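You operate a simulated robot arm through the tools that you are given. There is no shell and no other tool.

The job below is to be done with a simulated robot arm. You get a single attempt, and the scene is never put back.

JOB
Run exactly 3 cans past the blue sensor at speed 1.0.
Fine: belt switch Off and left Off; zero the counter and set the speed before the run; use the yellow button; afterwards put the speed dial back to 2.0.
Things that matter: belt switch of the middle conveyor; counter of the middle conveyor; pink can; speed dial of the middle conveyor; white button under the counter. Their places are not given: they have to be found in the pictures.

The check looks at the end state, three seconds after you hand in, the way a careful person would. Anything else that was tipped, shoved, dropped, spilled or broken makes it a failure.

ROBOT AND FRAMES
A 6-joint arm with a two-finger gripper, fixed in place. Base frame: the origin is at the foot of the arm, x ahead of it, y to its left, z up. Readings come in m, rad, newtons and seconds.
Its first joint turns from -2.897 to 2.897 rad. Payload 3.43 kg.
Tool frame: the origin (TCP) lies between the finger pads and is the grasp point; the fingertips stand 0.02 m ahead of it; z points along the fingers, y is the line along which they close. Largest opening 0.19 m; the body of the gripper starts 0.248 m behind the TCP.
Orientation is told as [roll, pitch, yaw] about the base's x, y, z axes, in that order, counted from this pose: with the fingers straight down and closing along the base's y, the tool's x points along the base's -x, its y along +y and its z along -z.

CONTROLS
- The arm moves only by the tool drive_tool. Its argument "series" is a list of rows, each an object of numbers (a shift or turn left out is 0, a gripper value left out holds the last): "x", "y", "z": the shift along the tool's x, y, z in units of 400 mm (1.0 is 400 mm); "rx", "ry", "rz": the turn, a rotation vector about the tool's x, y, z in units of 120 degrees (1.0 is 120 degrees); "gripper": the gripper command, from -1 (shut) to 1 (fully open), values between in proportion. In form: [{"x": .., "y": .., "z": .., "rx": .., "ry": .., "rz": .., "gripper": ..}, ...]. A call has 1 to 20 rows; each row is the pose to reach, as a shift and turn from the pose commanded when the call began, along the tool's axes at that moment. A call with a number of a shift or a turn outside -1 to 1 is refused whole. Each row takes 0.2 s and may step no farther than 0.05 m and 0.15 rad from the row before; otherwise, or with a gripper value out of range, the whole call is refused. Where a pose cannot be reached the arm comes as near as it can. A force on the tool above 40 N (or 10 N above the force at the start of the call, whichever is more), or a blocked arm, ends the call early, and 0.2 s more pass. Each finger travels about 0.045 m/s and halts on what it meets, pressing with about 32 N; the grip force reading is that of the motor and also rises with nothing between the fingers. The clock runs only during rows and for 0.2 s after the last one: add rows that repeat a pose to give the fingers time. It gives the time, the measured TCP pose, the force on the tool (base axes), the opening and the grip force at its end, in the units of the frame above (readings bear some noise), with the torque about the TCP (base axes, N m) and any sound that the robot's microphone picked up.
- Cameras (640 x 400 px; columns grow to the right, rows downward): "scene" is fixed at [0.1976, -0.6533, 1.3563]; the picture's right is [0.49, -0.87, 0.00], its down [-0.30, -0.17, -0.94] and it looks along [0.82, 0.46, -0.34] (base axes); focal length 342 px, centre (320, 200). "wrist" rides on the gripper at [0.07, -0.008, -0.288] in the tool frame; the picture's right is [0.12, 0.99, 0.00], its down [-0.96, 0.12, -0.25] and it looks along [-0.25, 0.03, 0.97] (tool axes); focal length 261 px, centre (320, 200).
- camera(camera): a new picture of that camera. It takes no simulated time.
- move_column(by): slides the trunk up (or, below 0, down) by that many m; the arm rides with it, the base frame stays. It gives what a move gives, with no picture.
- probe_pixels(camera, pixels): for up to 12 pixels [column, row] of the newest picture of that camera ("zoom" is the newest enlarged one), the place [x, y, z] in the base frame of the surface seen there, good to about 0.003 m, but the place of the scene camera against the robot may be out by one fixed shift of up to 0.025 m in any direction. It takes no simulated time.
- inspect(camera, box): a new picture of the part [left, top, right, bottom] of that camera's present view, enlarged. It takes no simulated time.
- hand_in(): hands the job in; it is judged then, once.

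Unless the task says otherwise, let go and move clear before handing in.

The tools are called as name(argument=value, ...) on one line, values as JSON. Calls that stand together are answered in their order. drive_tool: Moves the arm, as the interface text tells. Its arguments: {"type":"object","properties":{"series":{"type":"array"}},"required":["series"]} The other tools are called the same way: move_column (by) slides the trunk up or down; camera (camera) takes a picture; probe_pixels (camera, pixels) gives the place of the surface under pixels of a picture; inspect (camera, box) takes an enlarged picture of a part of a camera's view; hand_in () hands the job in.

At the start:

```text
time_s: 0.0
eef_pos: [0.7597, 0.1508, 1.006]
tool_rot: [0.0, 0.0, -0.001]
ft_force: [0.0, 0.2, 0.2]
ft_torque: [-0.01, 0.0, -0.01]
opening: 0.1899
grip_force: 0.1
trunk travel left (down, up): [-0.175, 0.065]
```

scene: 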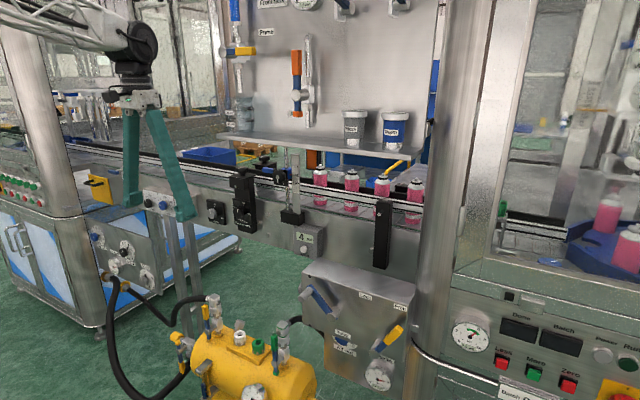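
wrist: 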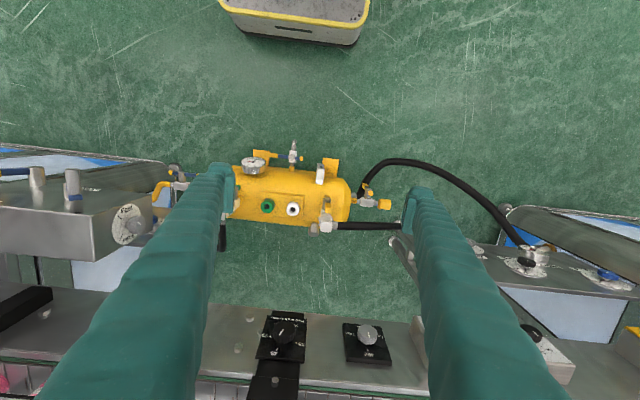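

The scene picture shows a conveyor with pink cans around (320-415, 185-215), and dark control boxes around (215,210), (243,200), (307,240). I'll enlarge these parts to read the labels.

inspect(camera="scene", box=[190, 150, 350, 270])

inspect(camera="scene", box=[290, 140, 450, 260])

inspect(camera="scene", box=[60, 150, 220, 290])

inspect(camera="wrist", box=[220, 290, 420, 400])

```text
3.33 times, centred on (270, 210) of scene
```

zoom: 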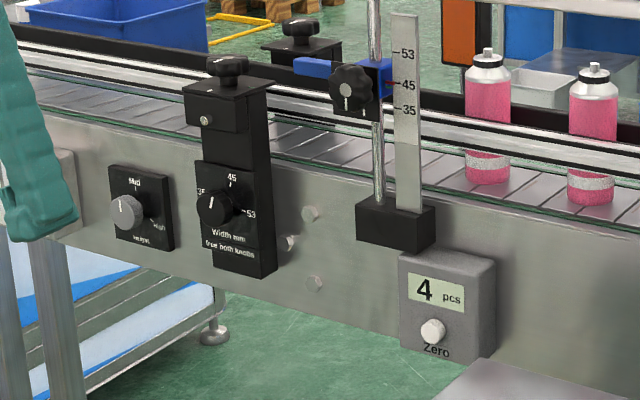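

```text
3.33 times, centred on (370, 200) of scene
```

zoom: 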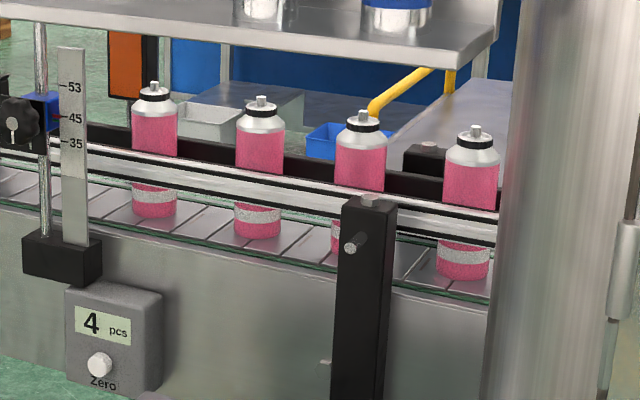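

```text
2.86 times, centred on (140, 220) of scene
```

zoom: 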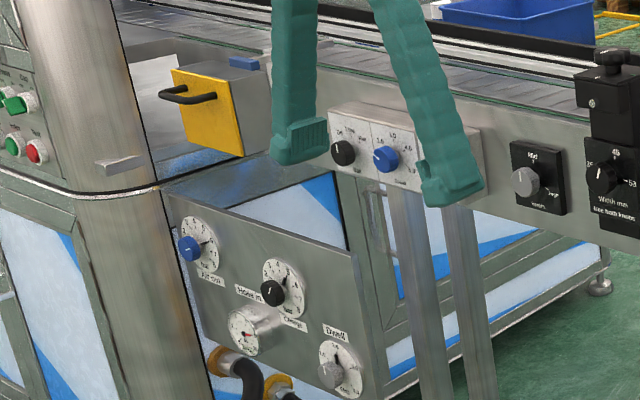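

```text
3.20 times, centred on (320, 345) of wrist
```

zoom: 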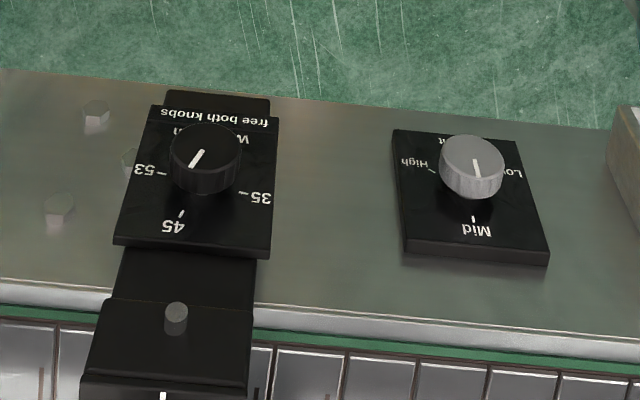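

The counter at (307,240) reads 4 pcs with a white Zero button, and a box at (155,200) has a black knob and a blue knob, partly hidden by the gripper. I'll enlarge this box and other areas to find the yellow button.

inspect(camera="scene", box=[130, 175, 200, 220])

inspect(camera="scene", box=[280, 160, 330, 195])

inspect(camera="scene", box=[280, 250, 430, 390])

inspect(camera="scene", box=[430, 270, 640, 400])

inspect(camera="scene", box=[0, 150, 130, 260])

inspect(camera="wrist", box=[400, 220, 640, 400])

```text
8.89 times, centred on (165, 198) of scene
```

zoom: 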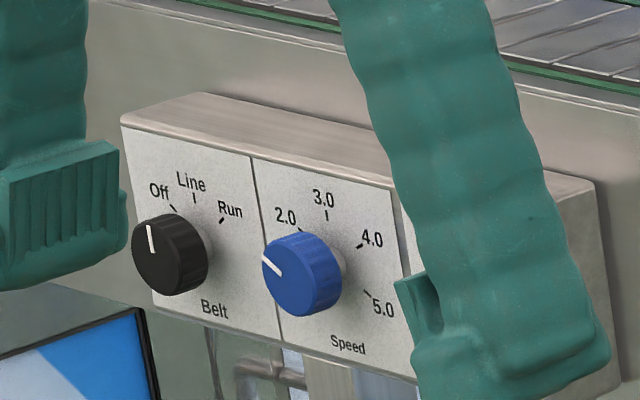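

```text
11.43 times, centred on (305, 178) of scene
```

zoom: 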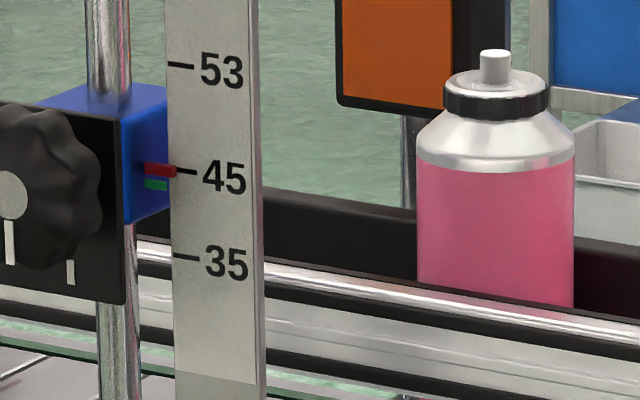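

```text
2.86 times, centred on (355, 320) of scene
```

zoom: 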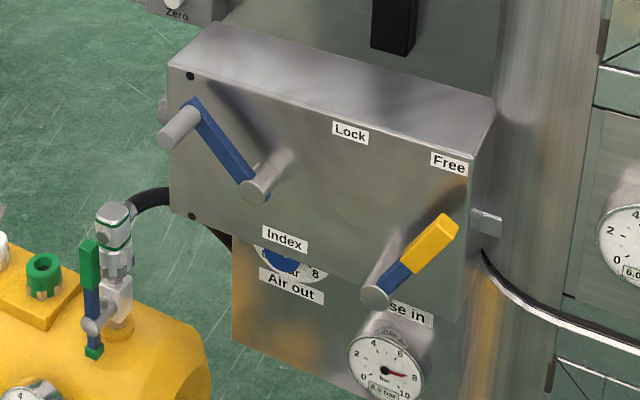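

```text
3.05 times, centred on (535, 335) of scene
```

zoom: 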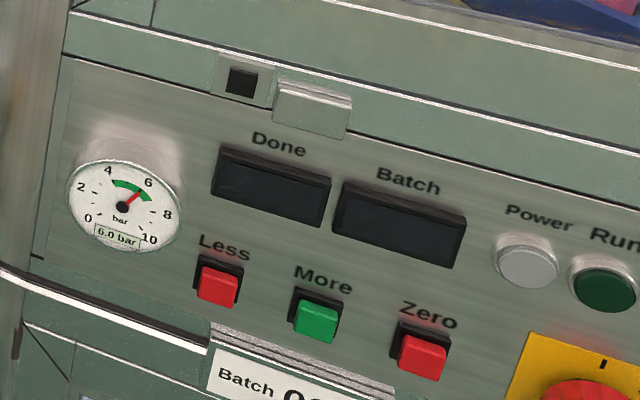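

```text
3.64 times, centred on (65, 205) of scene
```

zoom: 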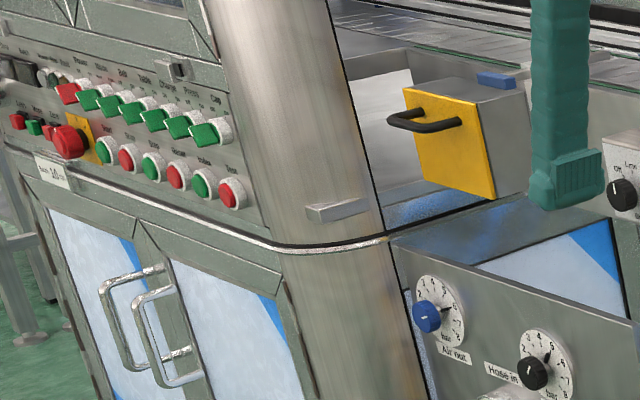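

```text
2.22 times, centred on (520, 310) of wrist
```

zoom: 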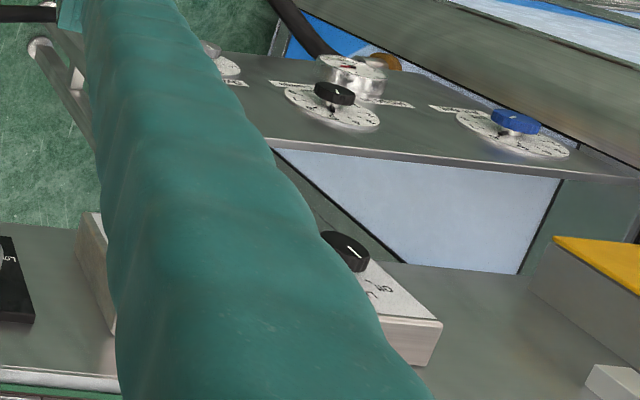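

The box at (130-200,175-220) carries the Belt switch (Off/Line/Run) and the Speed dial (2.0…5.0); a third section is hidden by the finger. I'll measure places of the parts before moving the arm away.

inspect(camera="scene", box=[130, 175, 200, 220])

probe_pixels(camera="zoom", pixels=[[152, 240], [272, 263], [125, 128], [392, 195], [205, 95], [590, 190], [210, 300], [345, 340], [175, 207], [302, 230], [400, 330], [205, 245]])

probe_pixels(camera="scene", pixels=[[302, 249], [308, 238], [320, 250], [290, 215], [305, 180], [289, 172], [320, 190], [352, 190], [382, 190], [414, 205], [244, 205], [222, 212]])

```text
8.89 times, centred on (165, 198) of scene
```

zoom: 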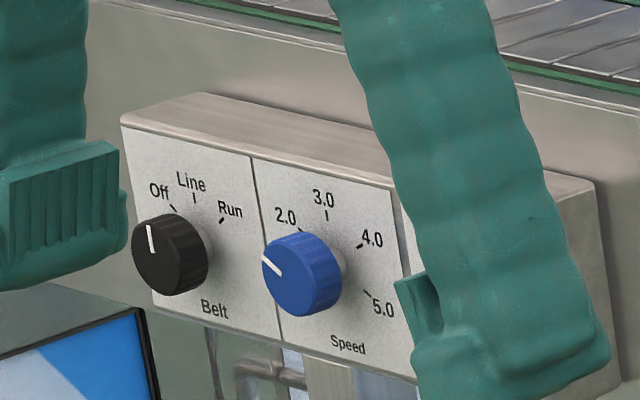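

```text
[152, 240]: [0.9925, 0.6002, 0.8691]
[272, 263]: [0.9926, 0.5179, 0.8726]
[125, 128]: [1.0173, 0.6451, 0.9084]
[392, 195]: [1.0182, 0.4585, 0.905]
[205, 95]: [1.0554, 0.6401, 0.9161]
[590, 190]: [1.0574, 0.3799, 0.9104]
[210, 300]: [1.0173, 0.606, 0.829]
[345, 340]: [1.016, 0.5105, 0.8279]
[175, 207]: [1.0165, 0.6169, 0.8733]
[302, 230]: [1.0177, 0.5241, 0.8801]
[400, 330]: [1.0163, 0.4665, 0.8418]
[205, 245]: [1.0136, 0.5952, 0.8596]
```

```text
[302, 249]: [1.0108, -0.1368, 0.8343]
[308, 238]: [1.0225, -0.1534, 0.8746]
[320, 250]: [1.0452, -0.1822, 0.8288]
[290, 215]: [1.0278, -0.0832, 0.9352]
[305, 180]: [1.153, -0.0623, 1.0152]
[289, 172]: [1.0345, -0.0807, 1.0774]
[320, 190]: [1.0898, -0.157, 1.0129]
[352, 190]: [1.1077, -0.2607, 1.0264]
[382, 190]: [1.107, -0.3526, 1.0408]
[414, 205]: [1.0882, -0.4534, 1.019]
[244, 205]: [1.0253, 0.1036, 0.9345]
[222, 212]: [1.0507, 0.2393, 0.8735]
```

The panel front is at about x=1.017, y 0.38–0.645, z 0.83–0.91 in the scene camera's readings, so the knobs face the robot (-x). I'll pitch the tool so that the fingers point along +x, which lets the wrist camera look at the panel face-on.

drive_tool(series=[{"ry": -0.068, "gripper": 0.0}, {"ry": -0.136}, {"ry": -0.204}, {"ry": -0.272}, {"ry": -0.34}, {"ry": -0.408}, {"ry": -0.476}, {"ry": -0.544}, {"ry": -0.612}, {"ry": -0.68}, {"ry": -0.75}])

camera(camera="scene")

camera(camera="wrist")

```text
time_s: 2.4
eef_pos: [0.8239, 0.1855, 1.0629]
tool_rot: [0.376, -1.562, -0.381]
ft_force: [-2.1, -1.1, 0.8]
ft_torque: [0.01, 0.29, 0.08]
opening: 0.0951
grip_force: 0.0
out of reach, approached as far as the arm can: row 9, 10, 11
trunk travel left (down, up): [-0.175, 0.065]
```

```text
taken
```

scene: 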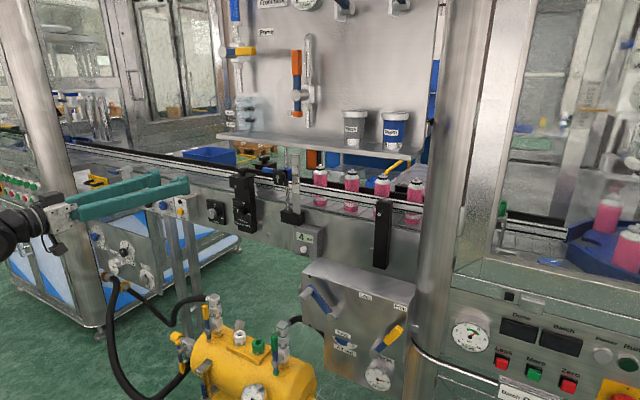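

```text
taken
```

wrist: 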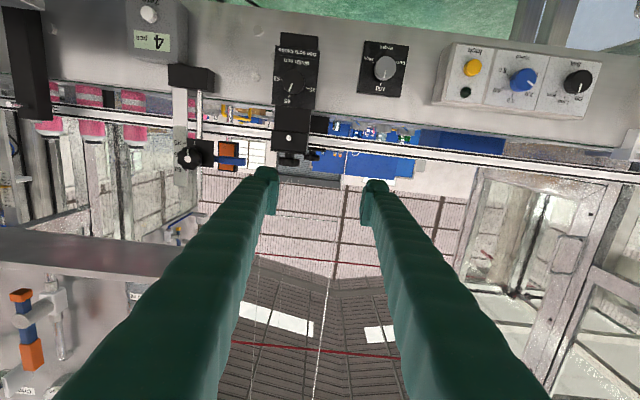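

The wrist view now shows the whole box upside-down at (440-600, 45-115): yellow button at (472,67), blue speed dial (522,78), black belt switch (577,80). I'll enlarge both views of it.

inspect(camera="wrist", box=[430, 35, 610, 125])

inspect(camera="scene", box=[130, 175, 200, 220])

inspect(camera="wrist", box=[0, 0, 260, 200])

```text
3.56 times, centred on (520, 80) of wrist
```

zoom: 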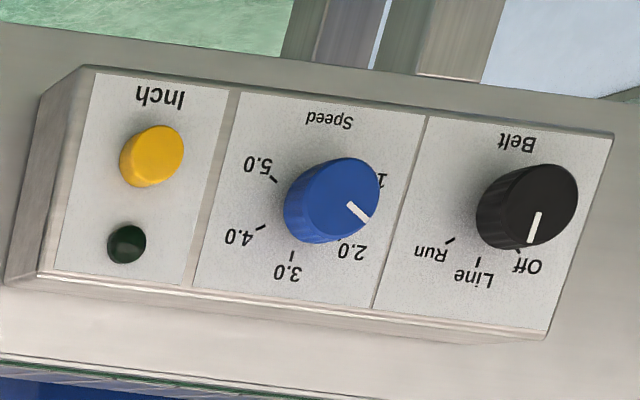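

```text
8.89 times, centred on (165, 198) of scene
```

zoom: 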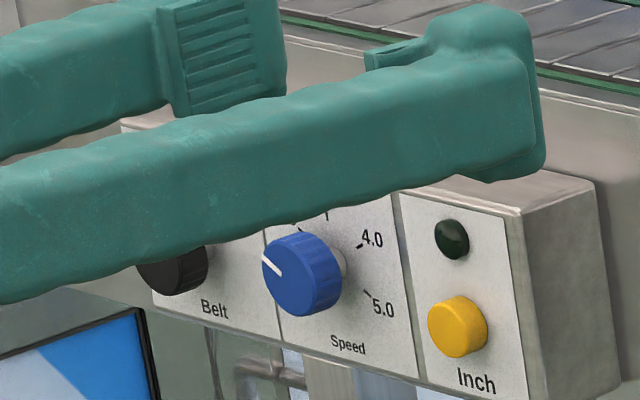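

```text
2.00 times, centred on (130, 100) of wrist
```

zoom: 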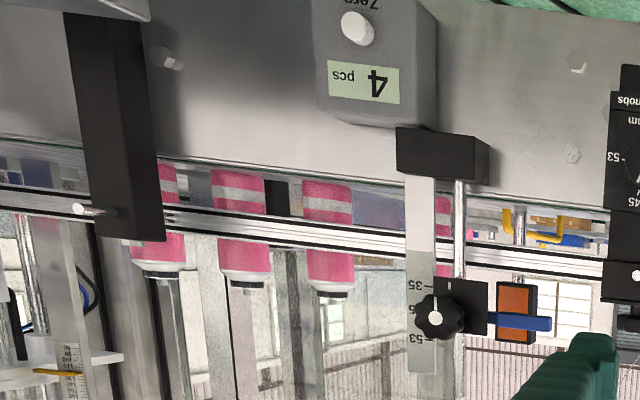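

The box holds Belt (Off/Line/Run), Speed, and the yellow "Inch" button with a dark lamp. Before moving closer I'll check the places of nearby obstacles such as the cabinet at (120,250) and the yellow lid box at (97,187).

probe_pixels(camera="scene", pixels=[[93, 225], [125, 250], [147, 285], [100, 222], [97, 195], [112, 195], [75, 200], [180, 230], [205, 300], [60, 110], [157, 285], [118, 262]])

probe_pixels(camera="wrist", pixels=[[472, 67], [523, 78], [578, 81], [610, 100], [150, 14], [155, 40], [195, 158], [230, 162], [295, 90], [385, 68], [440, 90], [620, 130]])

```text
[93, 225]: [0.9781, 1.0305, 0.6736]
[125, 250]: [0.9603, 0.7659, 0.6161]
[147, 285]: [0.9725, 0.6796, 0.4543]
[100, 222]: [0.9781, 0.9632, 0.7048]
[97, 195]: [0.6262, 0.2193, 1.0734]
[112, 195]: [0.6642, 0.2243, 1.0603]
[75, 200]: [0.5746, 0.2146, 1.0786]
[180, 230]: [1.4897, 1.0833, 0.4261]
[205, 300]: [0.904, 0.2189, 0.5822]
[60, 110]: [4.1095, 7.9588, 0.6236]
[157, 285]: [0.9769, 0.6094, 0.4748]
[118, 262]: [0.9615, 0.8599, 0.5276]
```

```text
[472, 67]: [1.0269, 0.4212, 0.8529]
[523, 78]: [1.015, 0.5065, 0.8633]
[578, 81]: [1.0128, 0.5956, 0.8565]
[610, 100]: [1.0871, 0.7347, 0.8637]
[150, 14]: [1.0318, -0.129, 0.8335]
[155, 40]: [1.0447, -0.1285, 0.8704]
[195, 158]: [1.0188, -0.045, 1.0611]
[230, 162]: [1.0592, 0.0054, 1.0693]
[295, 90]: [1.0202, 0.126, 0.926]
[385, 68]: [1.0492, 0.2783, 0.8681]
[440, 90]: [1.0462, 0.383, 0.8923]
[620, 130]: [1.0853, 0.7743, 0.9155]
```

The wrist camera places the knobs at about belt (1.013,0.596,0.857), speed (1.015,0.507,0.863), inch button (1.027,0.421,0.853), and the zero button at (1.032,-0.129,0.834). I'll move sideways to face the box.

drive_tool(series=[{"x": 0.024, "y": 0.109, "z": 0.03}, {"x": 0.048, "y": 0.218, "z": 0.06}, {"x": 0.072, "y": 0.327, "z": 0.09}, {"x": 0.096, "y": 0.436, "z": 0.12}, {"x": 0.12, "y": 0.545, "z": 0.15}, {"x": 0.144, "y": 0.654, "z": 0.18}, {"x": 0.168, "y": 0.763, "z": 0.21}, {"x": 0.19, "y": 0.872, "z": 0.24}])

camera(camera="scene")

camera(camera="wrist")

```text
time_s: 4.2
eef_pos: [0.9221, 0.5377, 0.99]
tool_rot: [1.085, -1.57, -1.088]
ft_force: [0.2, 0.4, 0.6]
ft_torque: [-0.01, 0.18, 0.15]
opening: 0.0949
grip_force: 0.0
trunk travel left (down, up): [-0.175, 0.065]
```

```text
taken
```

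scene: 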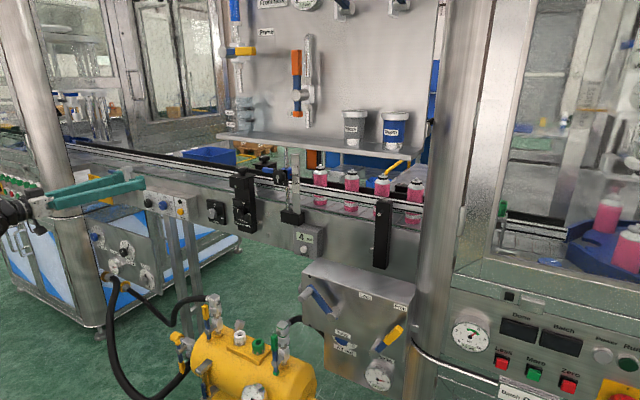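

```text
taken
```

wrist: 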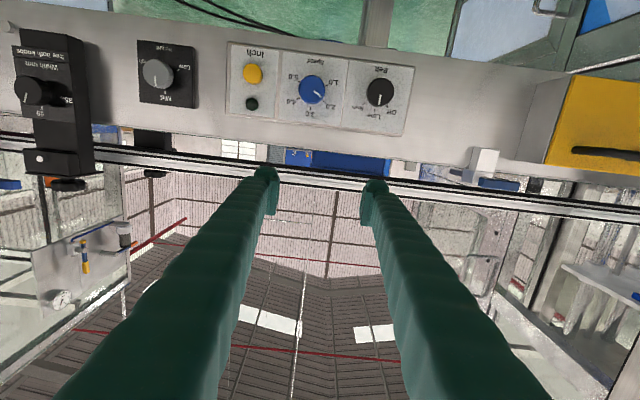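

The wrist view is now nearly face-on to the box at (225-415, 40-135). I'll enlarge it to read the knob pointers.

inspect(camera="wrist", box=[225, 35, 415, 140])

probe_pixels(camera="wrist", pixels=[[253, 73], [252, 103], [314, 88], [382, 90], [345, 95], [228, 80], [416, 70], [408, 135], [225, 115], [470, 160], [160, 72], [550, 120]])

```text
3.37 times, centred on (320, 88) of wrist
```

zoom: 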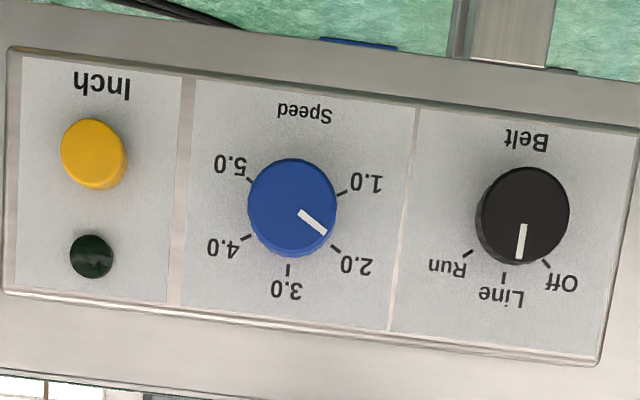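

```text
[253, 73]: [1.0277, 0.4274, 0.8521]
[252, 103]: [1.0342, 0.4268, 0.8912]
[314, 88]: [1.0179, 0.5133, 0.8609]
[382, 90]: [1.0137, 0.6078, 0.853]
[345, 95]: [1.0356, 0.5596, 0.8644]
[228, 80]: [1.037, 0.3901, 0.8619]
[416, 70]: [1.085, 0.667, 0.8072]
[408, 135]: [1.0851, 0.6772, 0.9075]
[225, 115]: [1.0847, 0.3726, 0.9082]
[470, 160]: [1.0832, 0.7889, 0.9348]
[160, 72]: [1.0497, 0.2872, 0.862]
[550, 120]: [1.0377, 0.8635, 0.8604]
```

The belt pointer is at "Line" (straight up), not Off, and the speed pointer is at 2.0; positions are 45° and 60° apart. I'll enlarge each knob and measure its rim exactly.

inspect(camera="wrist", box=[350, 65, 414, 105])

probe_pixels(camera="zoom", pixels=[[320, 200], [250, 260], [370, 300], [300, 150], [250, 200], [380, 200], [320, 300], [450, 350], [150, 350], [120, 200]])

```text
10.00 times, centred on (382, 85) of wrist
```

zoom: 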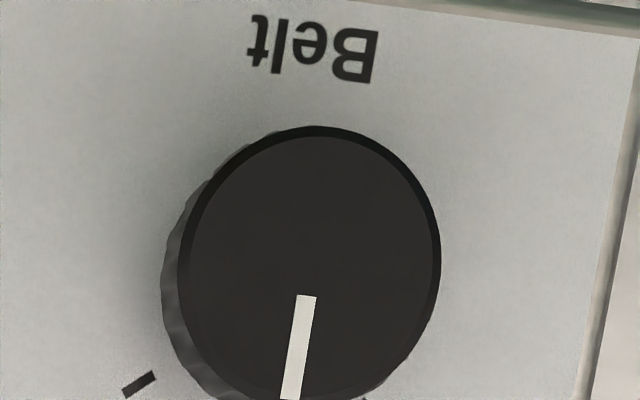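

```text
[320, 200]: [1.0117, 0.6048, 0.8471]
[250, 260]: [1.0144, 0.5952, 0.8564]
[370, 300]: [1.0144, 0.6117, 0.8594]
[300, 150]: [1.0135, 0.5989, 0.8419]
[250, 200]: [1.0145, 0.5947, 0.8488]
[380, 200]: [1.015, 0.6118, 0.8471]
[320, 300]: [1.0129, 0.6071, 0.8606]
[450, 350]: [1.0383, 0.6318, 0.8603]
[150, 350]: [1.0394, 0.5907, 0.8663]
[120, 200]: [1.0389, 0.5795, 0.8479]
```

The belt knob centre is at about (1.014, 0.603, 0.856), 36 mm across and 24 mm deep, with the panel at x=1.039. I'll line the tool up in front of it with a 60 mm opening.

drive_tool(series=[{"x": 0.085, "y": 0.04, "z": 0.02, "gripper": -0.37}, {"x": 0.17, "y": 0.08, "z": 0.04}, {"x": 0.255, "y": 0.12, "z": 0.06}, {"x": 0.335, "y": 0.164, "z": 0.08}, {"x": 0.335, "y": 0.164, "z": 0.08}])

camera(camera="wrist")

camera(camera="scene")

```text
time_s: 5.4
eef_pos: [0.9549, 0.603, 0.8527]
tool_rot: [-1.625, -1.57, 1.629]
ft_force: [-0.7, -1.2, 0.1]
ft_torque: [0.01, -0.01, -0.05]
opening: 0.0599
grip_force: 0.1
trunk travel left (down, up): [-0.175, 0.065]
```

```text
taken
```

wrist: 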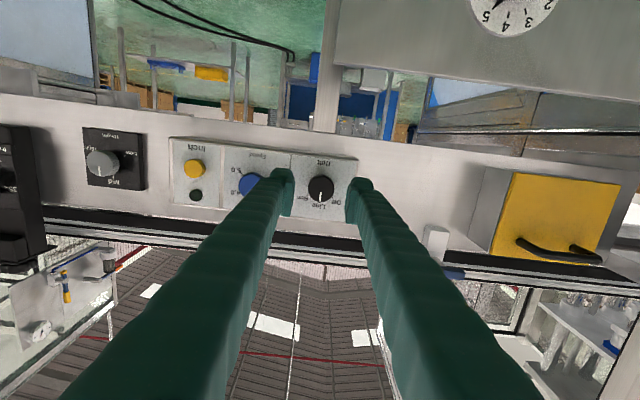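

```text
taken
```

scene: 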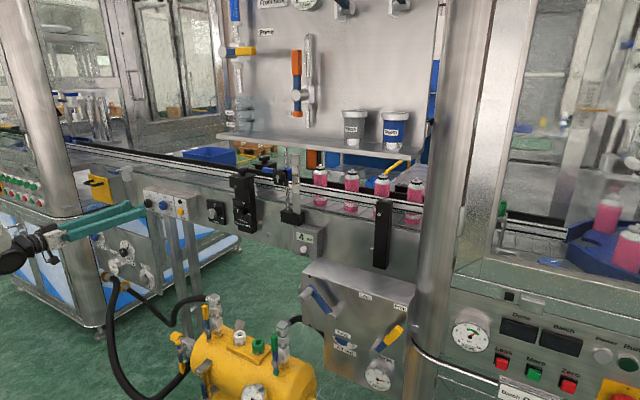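

The fingers at (285,195) and (358,200) straddle the belt knob at (320,188). I'll enlarge and remeasure before advancing.

inspect(camera="wrist", box=[272, 155, 368, 215])

probe_pixels(camera="zoom", pixels=[[320, 220], [250, 220], [380, 220], [320, 160], [320, 280], [320, 320], [200, 150], [450, 150]])

```text
6.67 times, centred on (320, 185) of wrist
```

zoom: 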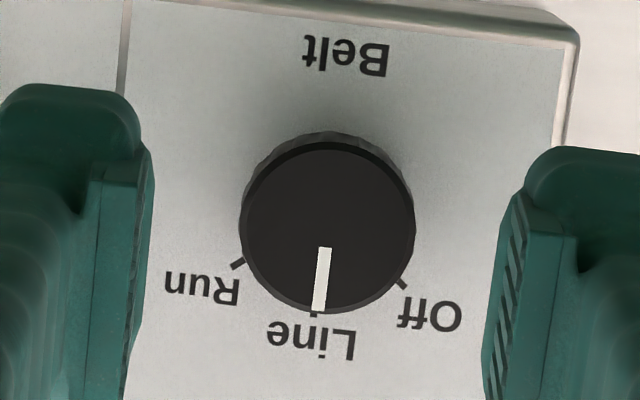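

```text
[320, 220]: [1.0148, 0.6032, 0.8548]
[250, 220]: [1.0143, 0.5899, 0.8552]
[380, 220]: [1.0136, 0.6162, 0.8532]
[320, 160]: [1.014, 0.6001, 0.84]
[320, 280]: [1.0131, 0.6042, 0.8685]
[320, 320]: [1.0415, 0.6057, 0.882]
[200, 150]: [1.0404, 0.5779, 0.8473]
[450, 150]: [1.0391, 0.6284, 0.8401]
```

The knob centre is now measured at (1.014, 0.605, 0.8565). I'll correct by 2 mm and 4 mm, advance to put the fingertips about 7 mm short of the panel, then close on the knob.

drive_tool(series=[{"x": -0.005, "y": 0.003, "z": 0.05}, {"x": -0.01, "y": 0.005, "z": 0.1}, {"x": -0.01, "y": 0.005, "z": 0.1425}, {"x": -0.01, "y": 0.005, "z": 0.1425}])

inspect(camera="wrist", box=[260, 135, 380, 215])

```text
time_s: 6.4
eef_pos: [1.0113, 0.6039, 0.8547]
tool_rot: [-1.321, -1.571, 1.321]
ft_force: [-0.6, 0.3, -0.2]
ft_torque: [0.01, 0.0, 0.06]
opening: 0.0599
grip_force: 0.1
trunk travel left (down, up): [-0.175, 0.065]
```

```text
5.00 times, centred on (320, 175) of wrist
```

zoom: 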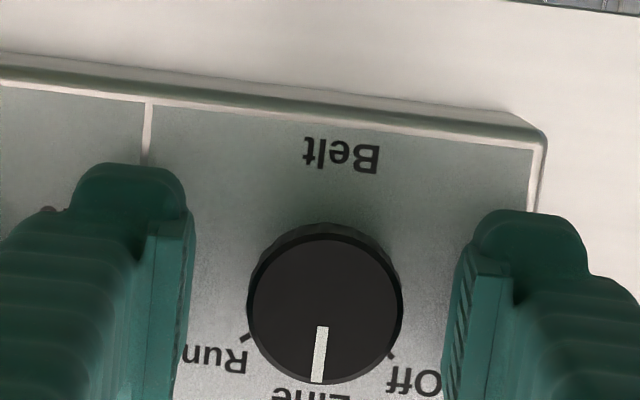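

The knob sits centred between the fingers at zoom (325,305). I'll close on it now.

drive_tool(series=[{"gripper": -0.7}, {"gripper": -0.8}, {"gripper": -0.8}, {"gripper": -0.8}])

inspect(camera="wrist", box=[260, 135, 380, 215])

```text
time_s: 7.4
eef_pos: [1.0123, 0.6051, 0.8546]
tool_rot: [-1.64, -1.57, 1.639]
ft_force: [7.9, 8.6, 1.1]
ft_torque: [-0.02, 0.0, 0.09]
opening: 0.0342
grip_force: 45.0
trunk travel left (down, up): [-0.175, 0.065]
```

```text
5.00 times, centred on (320, 175) of wrist
```

zoom: 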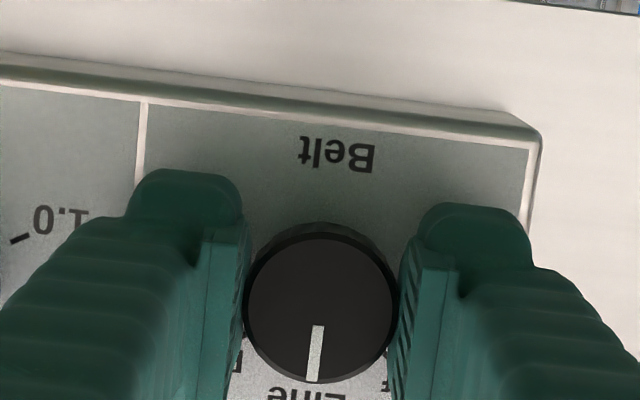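

The fingers hold the knob at an opening of 0.034. I'll turn it 45° counter-clockwise, from Line to Off.

drive_tool(series=[{"rz": -0.06}, {"rz": -0.12}, {"rz": -0.18}, {"rz": -0.24}, {"rz": -0.3}, {"rz": -0.36}, {"rz": -0.375}, {"rz": -0.375}])

inspect(camera="wrist", box=[260, 135, 380, 215])

```text
time_s: 9.2
eef_pos: [1.0118, 0.6051, 0.8539]
tool_rot: [-1.57, -0.783, 1.571]
ft_force: [-34.0, 12.3, -7.1]
ft_torque: [-0.07, 0.08, 0.18]
opening: 0.0339
grip_force: 44.4
trunk travel left (down, up): [-0.175, 0.065]
```

```text
5.00 times, centred on (320, 175) of wrist
```

zoom: 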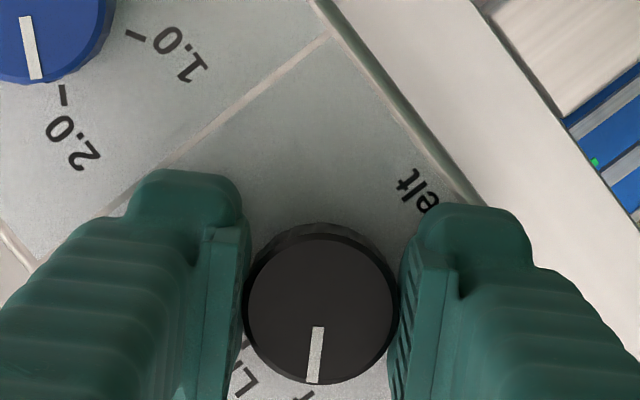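

The knob followed the fingers by 45°. I'll open, back straight off, and read the pointer.

drive_tool(series=[{"gripper": -0.37}, {"gripper": -0.37}, {"gripper": -0.37}, {"z": -0.1}, {"z": -0.2}])

inspect(camera="wrist", box=[200, 100, 440, 250])

inspect(camera="scene", box=[130, 175, 200, 220])

```text
time_s: 10.4
eef_pos: [0.9347, 0.6033, 0.8547]
tool_rot: [-1.569, -0.785, 1.57]
ft_force: [0.7, -0.2, 0.5]
ft_torque: [-0.02, -0.09, 0.05]
opening: 0.0597
grip_force: 0.0
trunk travel left (down, up): [-0.175, 0.065]
```

```text
2.67 times, centred on (320, 175) of wrist
```

zoom: 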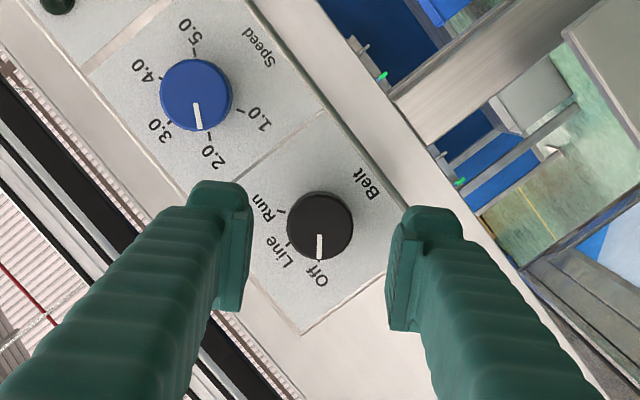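

```text
8.89 times, centred on (165, 198) of scene
```

zoom: 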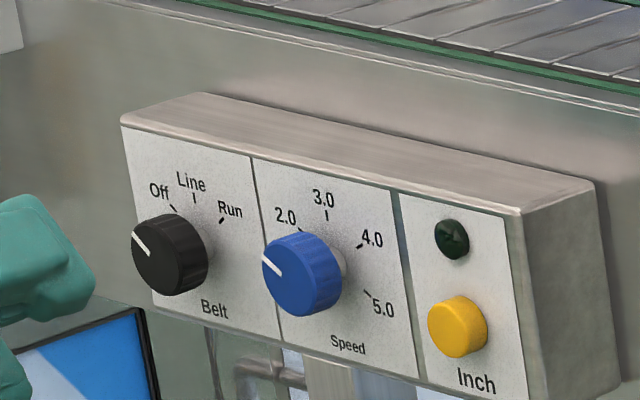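

The belt pointer now stands exactly at the Off tick. Next I'll turn the tool back upright and shift to the speed dial.

drive_tool(series=[{"rz": 0.065}, {"rz": 0.13}, {"rz": 0.195}, {"rz": 0.26}, {"rz": 0.325}, {"rz": 0.375}, {"rz": 0.375}])

drive_tool(series=[{"y": -0.1}, {"y": -0.2}, {"y": -0.225}, {"y": -0.225}])

camera(camera="wrist")

```text
time_s: 12.0
eef_pos: [0.9333, 0.6039, 0.8553]
tool_rot: [1.407, -1.572, -1.409]
ft_force: [0.2, 0.5, 0.6]
ft_torque: [-0.01, 0.01, 0.0]
opening: 0.0598
grip_force: 0.0
trunk travel left (down, up): [-0.175, 0.065]
```

```text
time_s: 13.0
eef_pos: [0.9348, 0.514, 0.8556]
tool_rot: [-2.87, -1.571, 2.869]
ft_force: [0.9, -0.5, 0.6]
ft_torque: [-0.04, 0.03, 0.0]
opening: 0.0599
grip_force: 0.1
trunk travel left (down, up): [-0.175, 0.065]
```

```text
taken
```

wrist: 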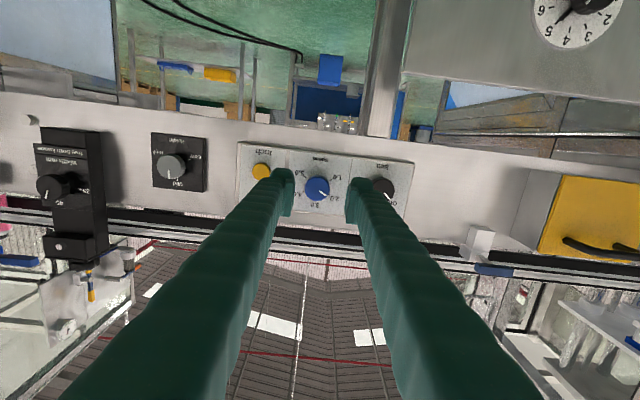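

The speed dial at (318,188) is now between the fingers. I'll enlarge it and measure its centre.

inspect(camera="wrist", box=[272, 155, 368, 215])

probe_pixels(camera="zoom", pixels=[[305, 220], [250, 220], [360, 220], [305, 170], [305, 260], [305, 350], [200, 130], [420, 130]])

```text
6.67 times, centred on (320, 185) of wrist
```

zoom: 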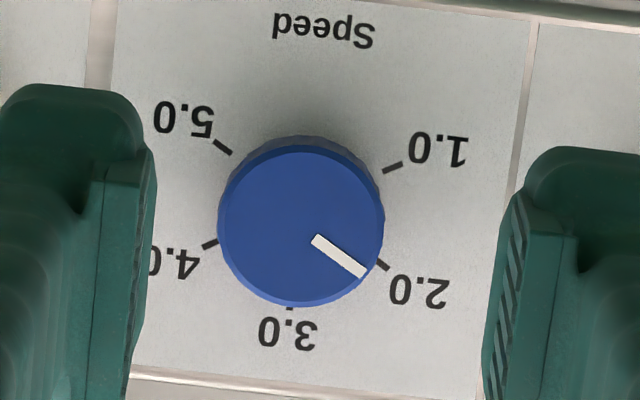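

```text
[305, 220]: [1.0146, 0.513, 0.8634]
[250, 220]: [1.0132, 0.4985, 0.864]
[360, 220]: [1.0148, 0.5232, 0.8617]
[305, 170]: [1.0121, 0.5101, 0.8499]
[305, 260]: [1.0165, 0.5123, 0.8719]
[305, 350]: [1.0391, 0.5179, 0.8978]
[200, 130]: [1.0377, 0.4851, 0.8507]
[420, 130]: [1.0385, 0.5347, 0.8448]
```

The speed dial's centre is at about (1.0145, 0.511, 0.864). I'll correct sideways and upwards and advance to it, then close.

drive_tool(series=[{"x": -0.021, "y": -0.0075, "z": 0.0}, {"x": -0.021, "y": -0.0075, "z": 0.07}, {"x": -0.021, "y": -0.0075, "z": 0.14}, {"x": -0.021, "y": -0.0075, "z": 0.193}, {"x": -0.021, "y": -0.0075, "z": 0.193}])

inspect(camera="wrist", box=[260, 135, 380, 215])

```text
time_s: 14.2
eef_pos: [1.011, 0.5095, 0.8642]
tool_rot: [-1.225, -1.57, 1.223]
ft_force: [-0.1, 0.4, 0.2]
ft_torque: [-0.01, 0.04, -0.02]
opening: 0.0599
grip_force: 0.1
trunk travel left (down, up): [-0.175, 0.065]
```

```text
5.00 times, centred on (320, 175) of wrist
```

zoom: 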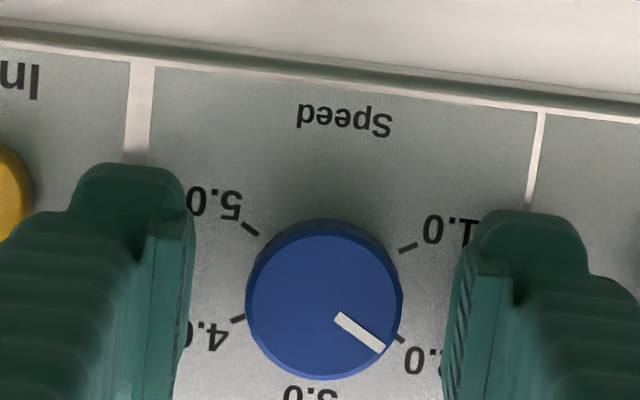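

The dial is centred between the fingers. I'll close and then turn 60° counter-clockwise to 1.0.

drive_tool(series=[{"gripper": -0.7}, {"gripper": -0.8}, {"gripper": -0.8}, {"gripper": -0.8}])

drive_tool(series=[{"rz": -0.06}, {"rz": -0.12}, {"rz": -0.18}, {"rz": -0.24}, {"rz": -0.3}, {"rz": -0.36}, {"rz": -0.42}, {"rz": -0.48}, {"rz": -0.5}, {"rz": -0.5}])

inspect(camera="wrist", box=[260, 135, 380, 215])

```text
time_s: 15.2
eef_pos: [1.0124, 0.5111, 0.8645]
tool_rot: [-1.516, -1.57, 1.515]
ft_force: [6.2, 6.5, 0.4]
ft_torque: [-0.03, -0.01, 0.08]
opening: 0.0346
grip_force: 44.7
trunk travel left (down, up): [-0.175, 0.065]
```

```text
time_s: 17.4
eef_pos: [1.0112, 0.5113, 0.8621]
tool_rot: [-1.57, -0.523, 1.573]
ft_force: [23.5, 14.2, 14.3]
ft_torque: [-0.02, -0.05, 0.26]
opening: 0.0346
grip_force: 44.9
trunk travel left (down, up): [-0.175, 0.065]
```

```text
5.00 times, centred on (320, 175) of wrist
```

zoom: 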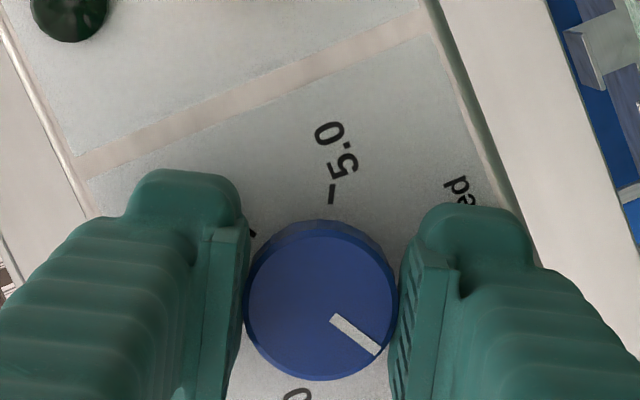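

The dial turned with the fingers by 60°. I'll release, back off, and check the pointer.

drive_tool(series=[{"gripper": -0.37}, {"gripper": -0.37}, {"gripper": -0.37}, {"z": -0.1}, {"z": -0.2}])

inspect(camera="wrist", box=[200, 100, 440, 250])

inspect(camera="scene", box=[130, 175, 200, 220])

```text
time_s: 18.6
eef_pos: [0.9305, 0.509, 0.8616]
tool_rot: [-1.571, -0.522, 1.569]
ft_force: [0.2, -0.3, -0.3]
ft_torque: [-0.03, -0.05, 0.02]
opening: 0.0596
grip_force: 0.0
trunk travel left (down, up): [-0.175, 0.065]
```

```text
2.67 times, centred on (320, 175) of wrist
```

zoom: 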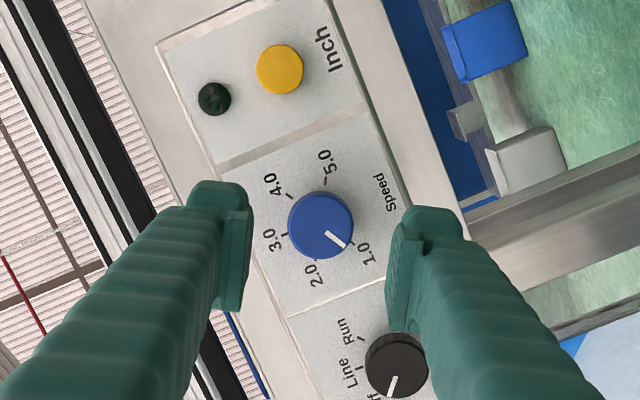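

```text
8.89 times, centred on (165, 198) of scene
```

zoom: 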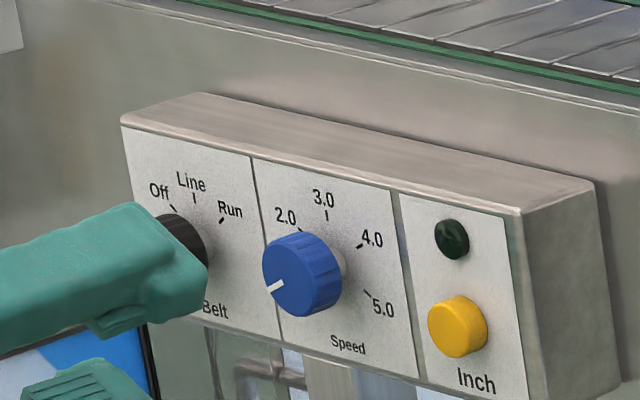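

The speed pointer stands at 1.0. I'll enlarge to check how exactly it lines up with the tick.

inspect(camera="wrist", box=[288, 160, 352, 200])

inspect(camera="scene", box=[280, 160, 360, 265])

```text
10.00 times, centred on (320, 180) of wrist
```

zoom: 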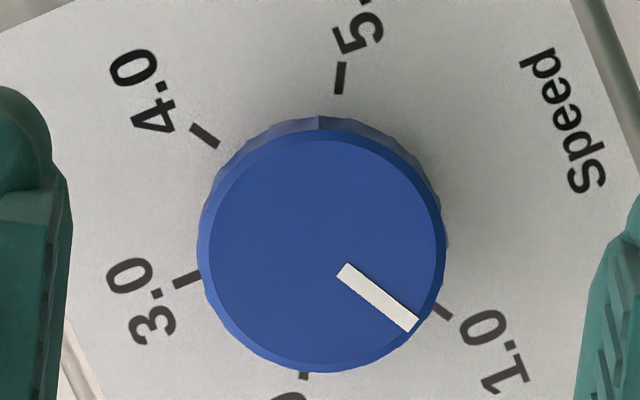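

```text
3.81 times, centred on (320, 212) of scene
```

zoom: 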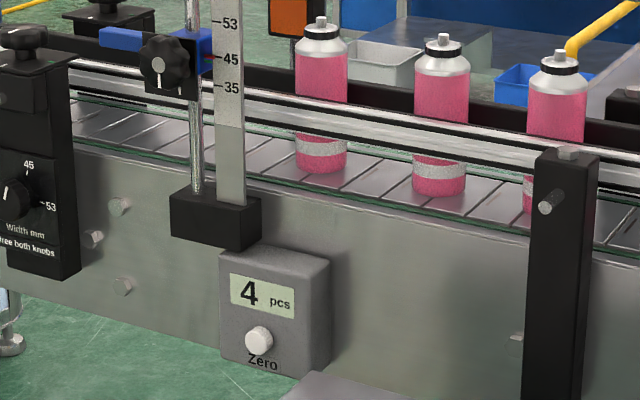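

The pointer is near the 1.0 tick; I'll probe the tick marks and pointer ends in 3D to check the angle precisely.

inspect(camera="wrist", box=[280, 155, 360, 205])

probe_pixels(camera="zoom", pixels=[[340, 212], [394, 256], [419, 289], [227, 148], [335, 102], [215, 264], [306, 343], [322, 240]])

```text
8.00 times, centred on (320, 180) of wrist
```

zoom: 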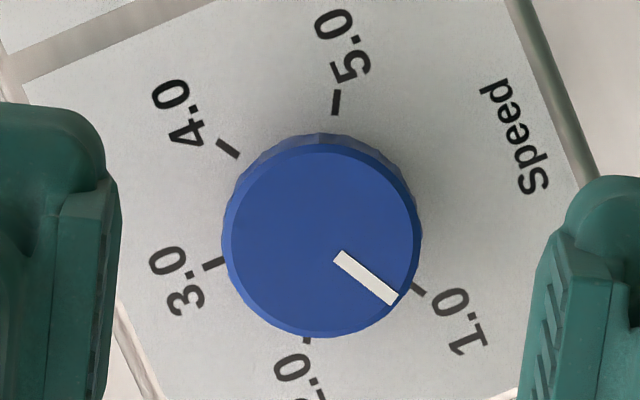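

```text
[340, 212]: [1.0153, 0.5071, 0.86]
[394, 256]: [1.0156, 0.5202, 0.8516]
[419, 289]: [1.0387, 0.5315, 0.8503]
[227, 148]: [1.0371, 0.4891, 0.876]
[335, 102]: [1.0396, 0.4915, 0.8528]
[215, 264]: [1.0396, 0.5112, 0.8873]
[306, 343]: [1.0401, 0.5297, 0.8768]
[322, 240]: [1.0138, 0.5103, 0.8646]
```

probe_pixels(camera="zoom", pixels=[[340, 257], [366, 278], [392, 299], [232, 240], [411, 240], [320, 150], [320, 330], [270, 180], [370, 300], [340, 257], [392, 299], [322, 243]])

```text
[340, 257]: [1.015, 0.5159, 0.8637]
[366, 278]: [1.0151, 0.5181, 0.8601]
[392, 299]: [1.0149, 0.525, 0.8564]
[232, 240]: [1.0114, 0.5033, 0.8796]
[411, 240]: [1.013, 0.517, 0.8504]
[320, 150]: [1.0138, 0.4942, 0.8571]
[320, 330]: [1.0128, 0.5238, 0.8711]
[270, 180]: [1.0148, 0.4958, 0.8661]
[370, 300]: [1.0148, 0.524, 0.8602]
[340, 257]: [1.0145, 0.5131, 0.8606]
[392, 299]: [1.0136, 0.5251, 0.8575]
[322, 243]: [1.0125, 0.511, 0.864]
```

The ticks confirm 60° spacing about (0.511, 0.863); the pointer seems within a few degrees of 1.0. I'll turn the tool upright again and view the dial from the same pose as before for a fair comparison.

drive_tool(series=[{"rz": 0.065}, {"rz": 0.13}, {"rz": 0.195}, {"rz": 0.26}, {"rz": 0.325}, {"rz": 0.39}, {"rz": 0.455}, {"rz": 0.5}, {"rz": 0.5}])

inspect(camera="wrist", box=[272, 155, 368, 215])

```text
time_s: 20.6
eef_pos: [0.9315, 0.5113, 0.8631]
tool_rot: [1.409, -1.572, -1.409]
ft_force: [0.1, -0.5, -0.6]
ft_torque: [-0.02, 0.0, -0.01]
opening: 0.0596
grip_force: 0.0
trunk travel left (down, up): [-0.175, 0.065]
```

```text
6.67 times, centred on (320, 185) of wrist
```

zoom: 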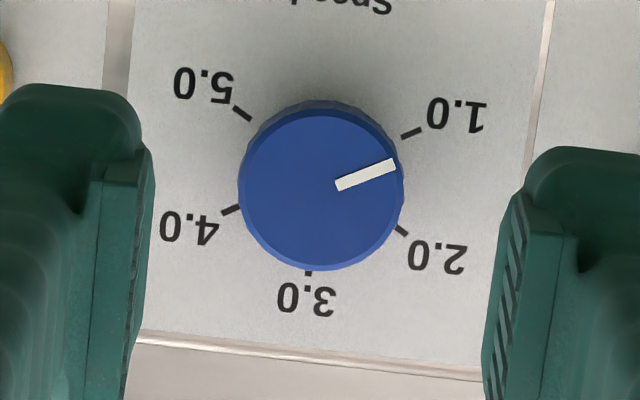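

In this view the pointer slopes 18° while the 1.0 tick axis slopes about 23°, so the dial is some 4–5° short of 1.0. I'll grip it again and add a small turn.

drive_tool(series=[{"z": 0.07}, {"z": 0.14}, {"z": 0.201}, {"z": 0.201}, {"z": 0.201, "gripper": -0.7}, {"z": 0.201, "gripper": -0.8}, {"z": 0.201, "gripper": -0.8}, {"z": 0.201, "gripper": -0.8}])

inspect(camera="wrist", box=[272, 155, 368, 215])

```text
time_s: 22.4
eef_pos: [1.0117, 0.5105, 0.8642]
tool_rot: [0.714, -1.571, -0.714]
ft_force: [4.4, -18.1, -0.9]
ft_torque: [-0.04, -0.11, -0.12]
opening: 0.0347
grip_force: 45.0
trunk travel left (down, up): [-0.175, 0.065]
```

```text
6.67 times, centred on (320, 185) of wrist
```

zoom: 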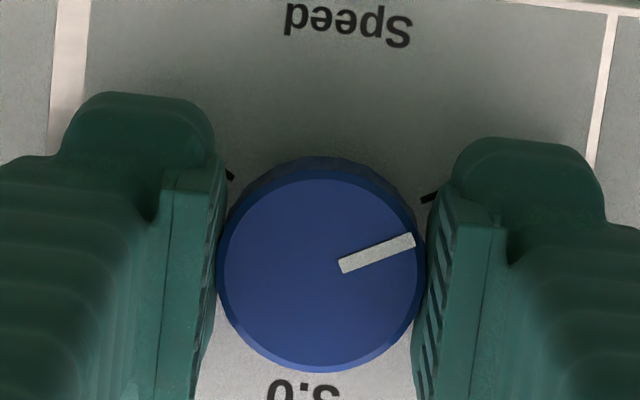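

The gripped pointer slopes 20.6° against 22.2° expected for 1.0. I'll add a 4° counter-clockwise turn to allow for spring-back, release and look again.

drive_tool(series=[{"rz": -0.02}, {"rz": -0.035}, {"rz": -0.035}, {"rz": -0.035}])

inspect(camera="wrist", box=[272, 155, 368, 215])

drive_tool(series=[{"gripper": -0.6}, {"gripper": -0.4}, {"gripper": -0.37}, {"gripper": -0.37}, {"z": -0.1}, {"z": -0.2}, {"z": -0.2, "rz": 0.035}, {"z": -0.2, "rz": 0.035}])

inspect(camera="wrist", box=[272, 155, 368, 215])

```text
time_s: 23.6
eef_pos: [1.0098, 0.5118, 0.8641]
tool_rot: [-1.582, -1.497, 1.577]
ft_force: [32.4, -29.3, 2.1]
ft_torque: [-0.02, -0.07, -0.08]
opening: 0.0347
grip_force: 45.3
trunk travel left (down, up): [-0.175, 0.065]
stopped in row 4: the force on the tool passed its limit at 40 N (the readings are from after the stop); the commanded pose is now the measured one
```

```text
6.67 times, centred on (320, 185) of wrist
```

zoom: 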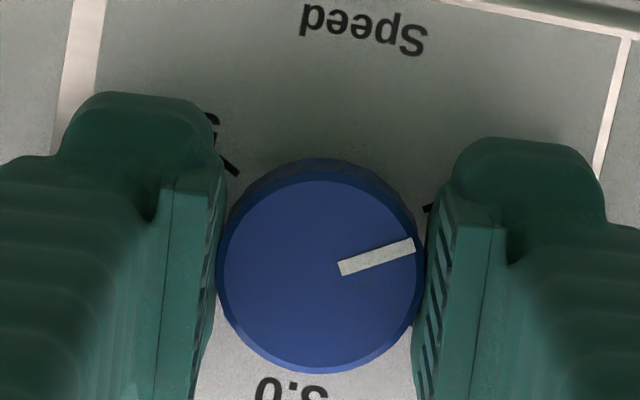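

```text
time_s: 24.1
eef_pos: [0.9943, 0.5312, 0.863]
tool_rot: [-1.549, -1.494, 1.569]
ft_force: [-117.3, 5.1, 1.3]
ft_torque: [1.67, -0.15, -4.24]
opening: 0.0558
grip_force: 0.1
trunk travel left (down, up): [-0.175, 0.065]
stopped in row 2: the force on the tool passed its limit at 65 N (the readings are from after the stop); the commanded pose is now the measured one
```

```text
6.67 times, centred on (320, 185) of wrist
```

zoom: 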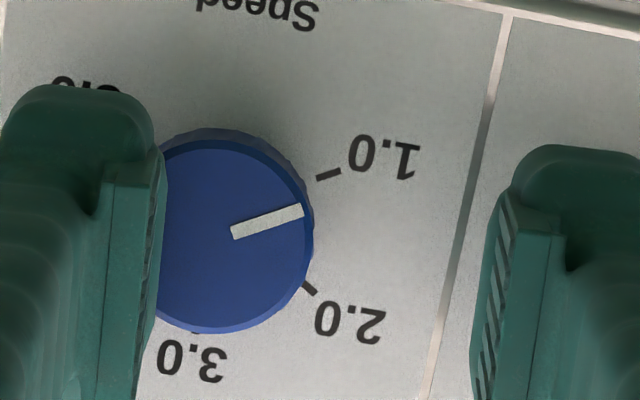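

The tool sprang sideways on release (y 0.531, 117 N along -x), and the left finger overlaps the dial's edge at zoom (160,200). I'll look at both cameras before moving again.

camera(camera="wrist")

camera(camera="scene")

inspect(camera="scene", box=[130, 175, 200, 220])

```text
taken
```

wrist: 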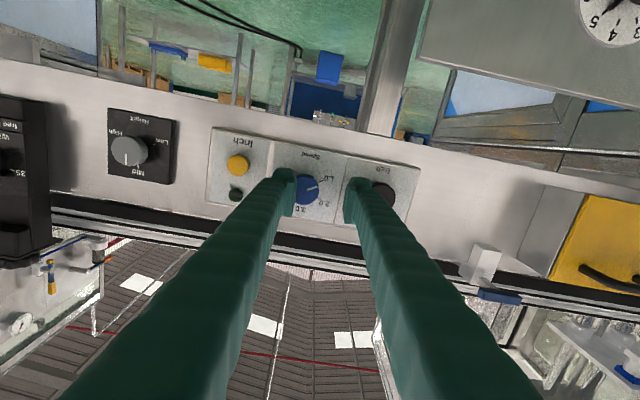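

```text
taken
```

scene: 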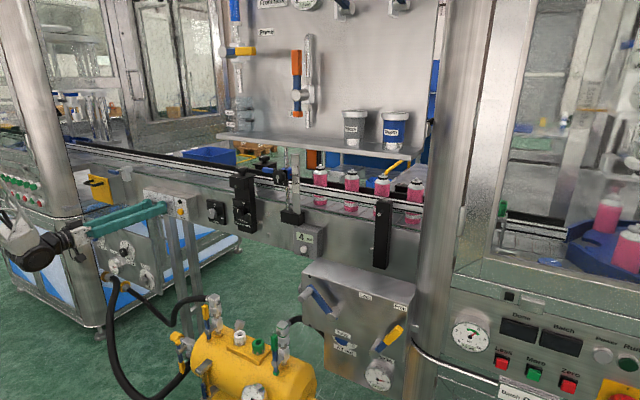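

```text
8.89 times, centred on (165, 198) of scene
```

zoom: 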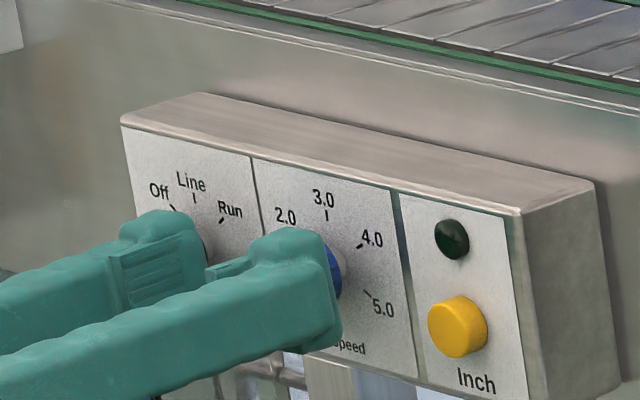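

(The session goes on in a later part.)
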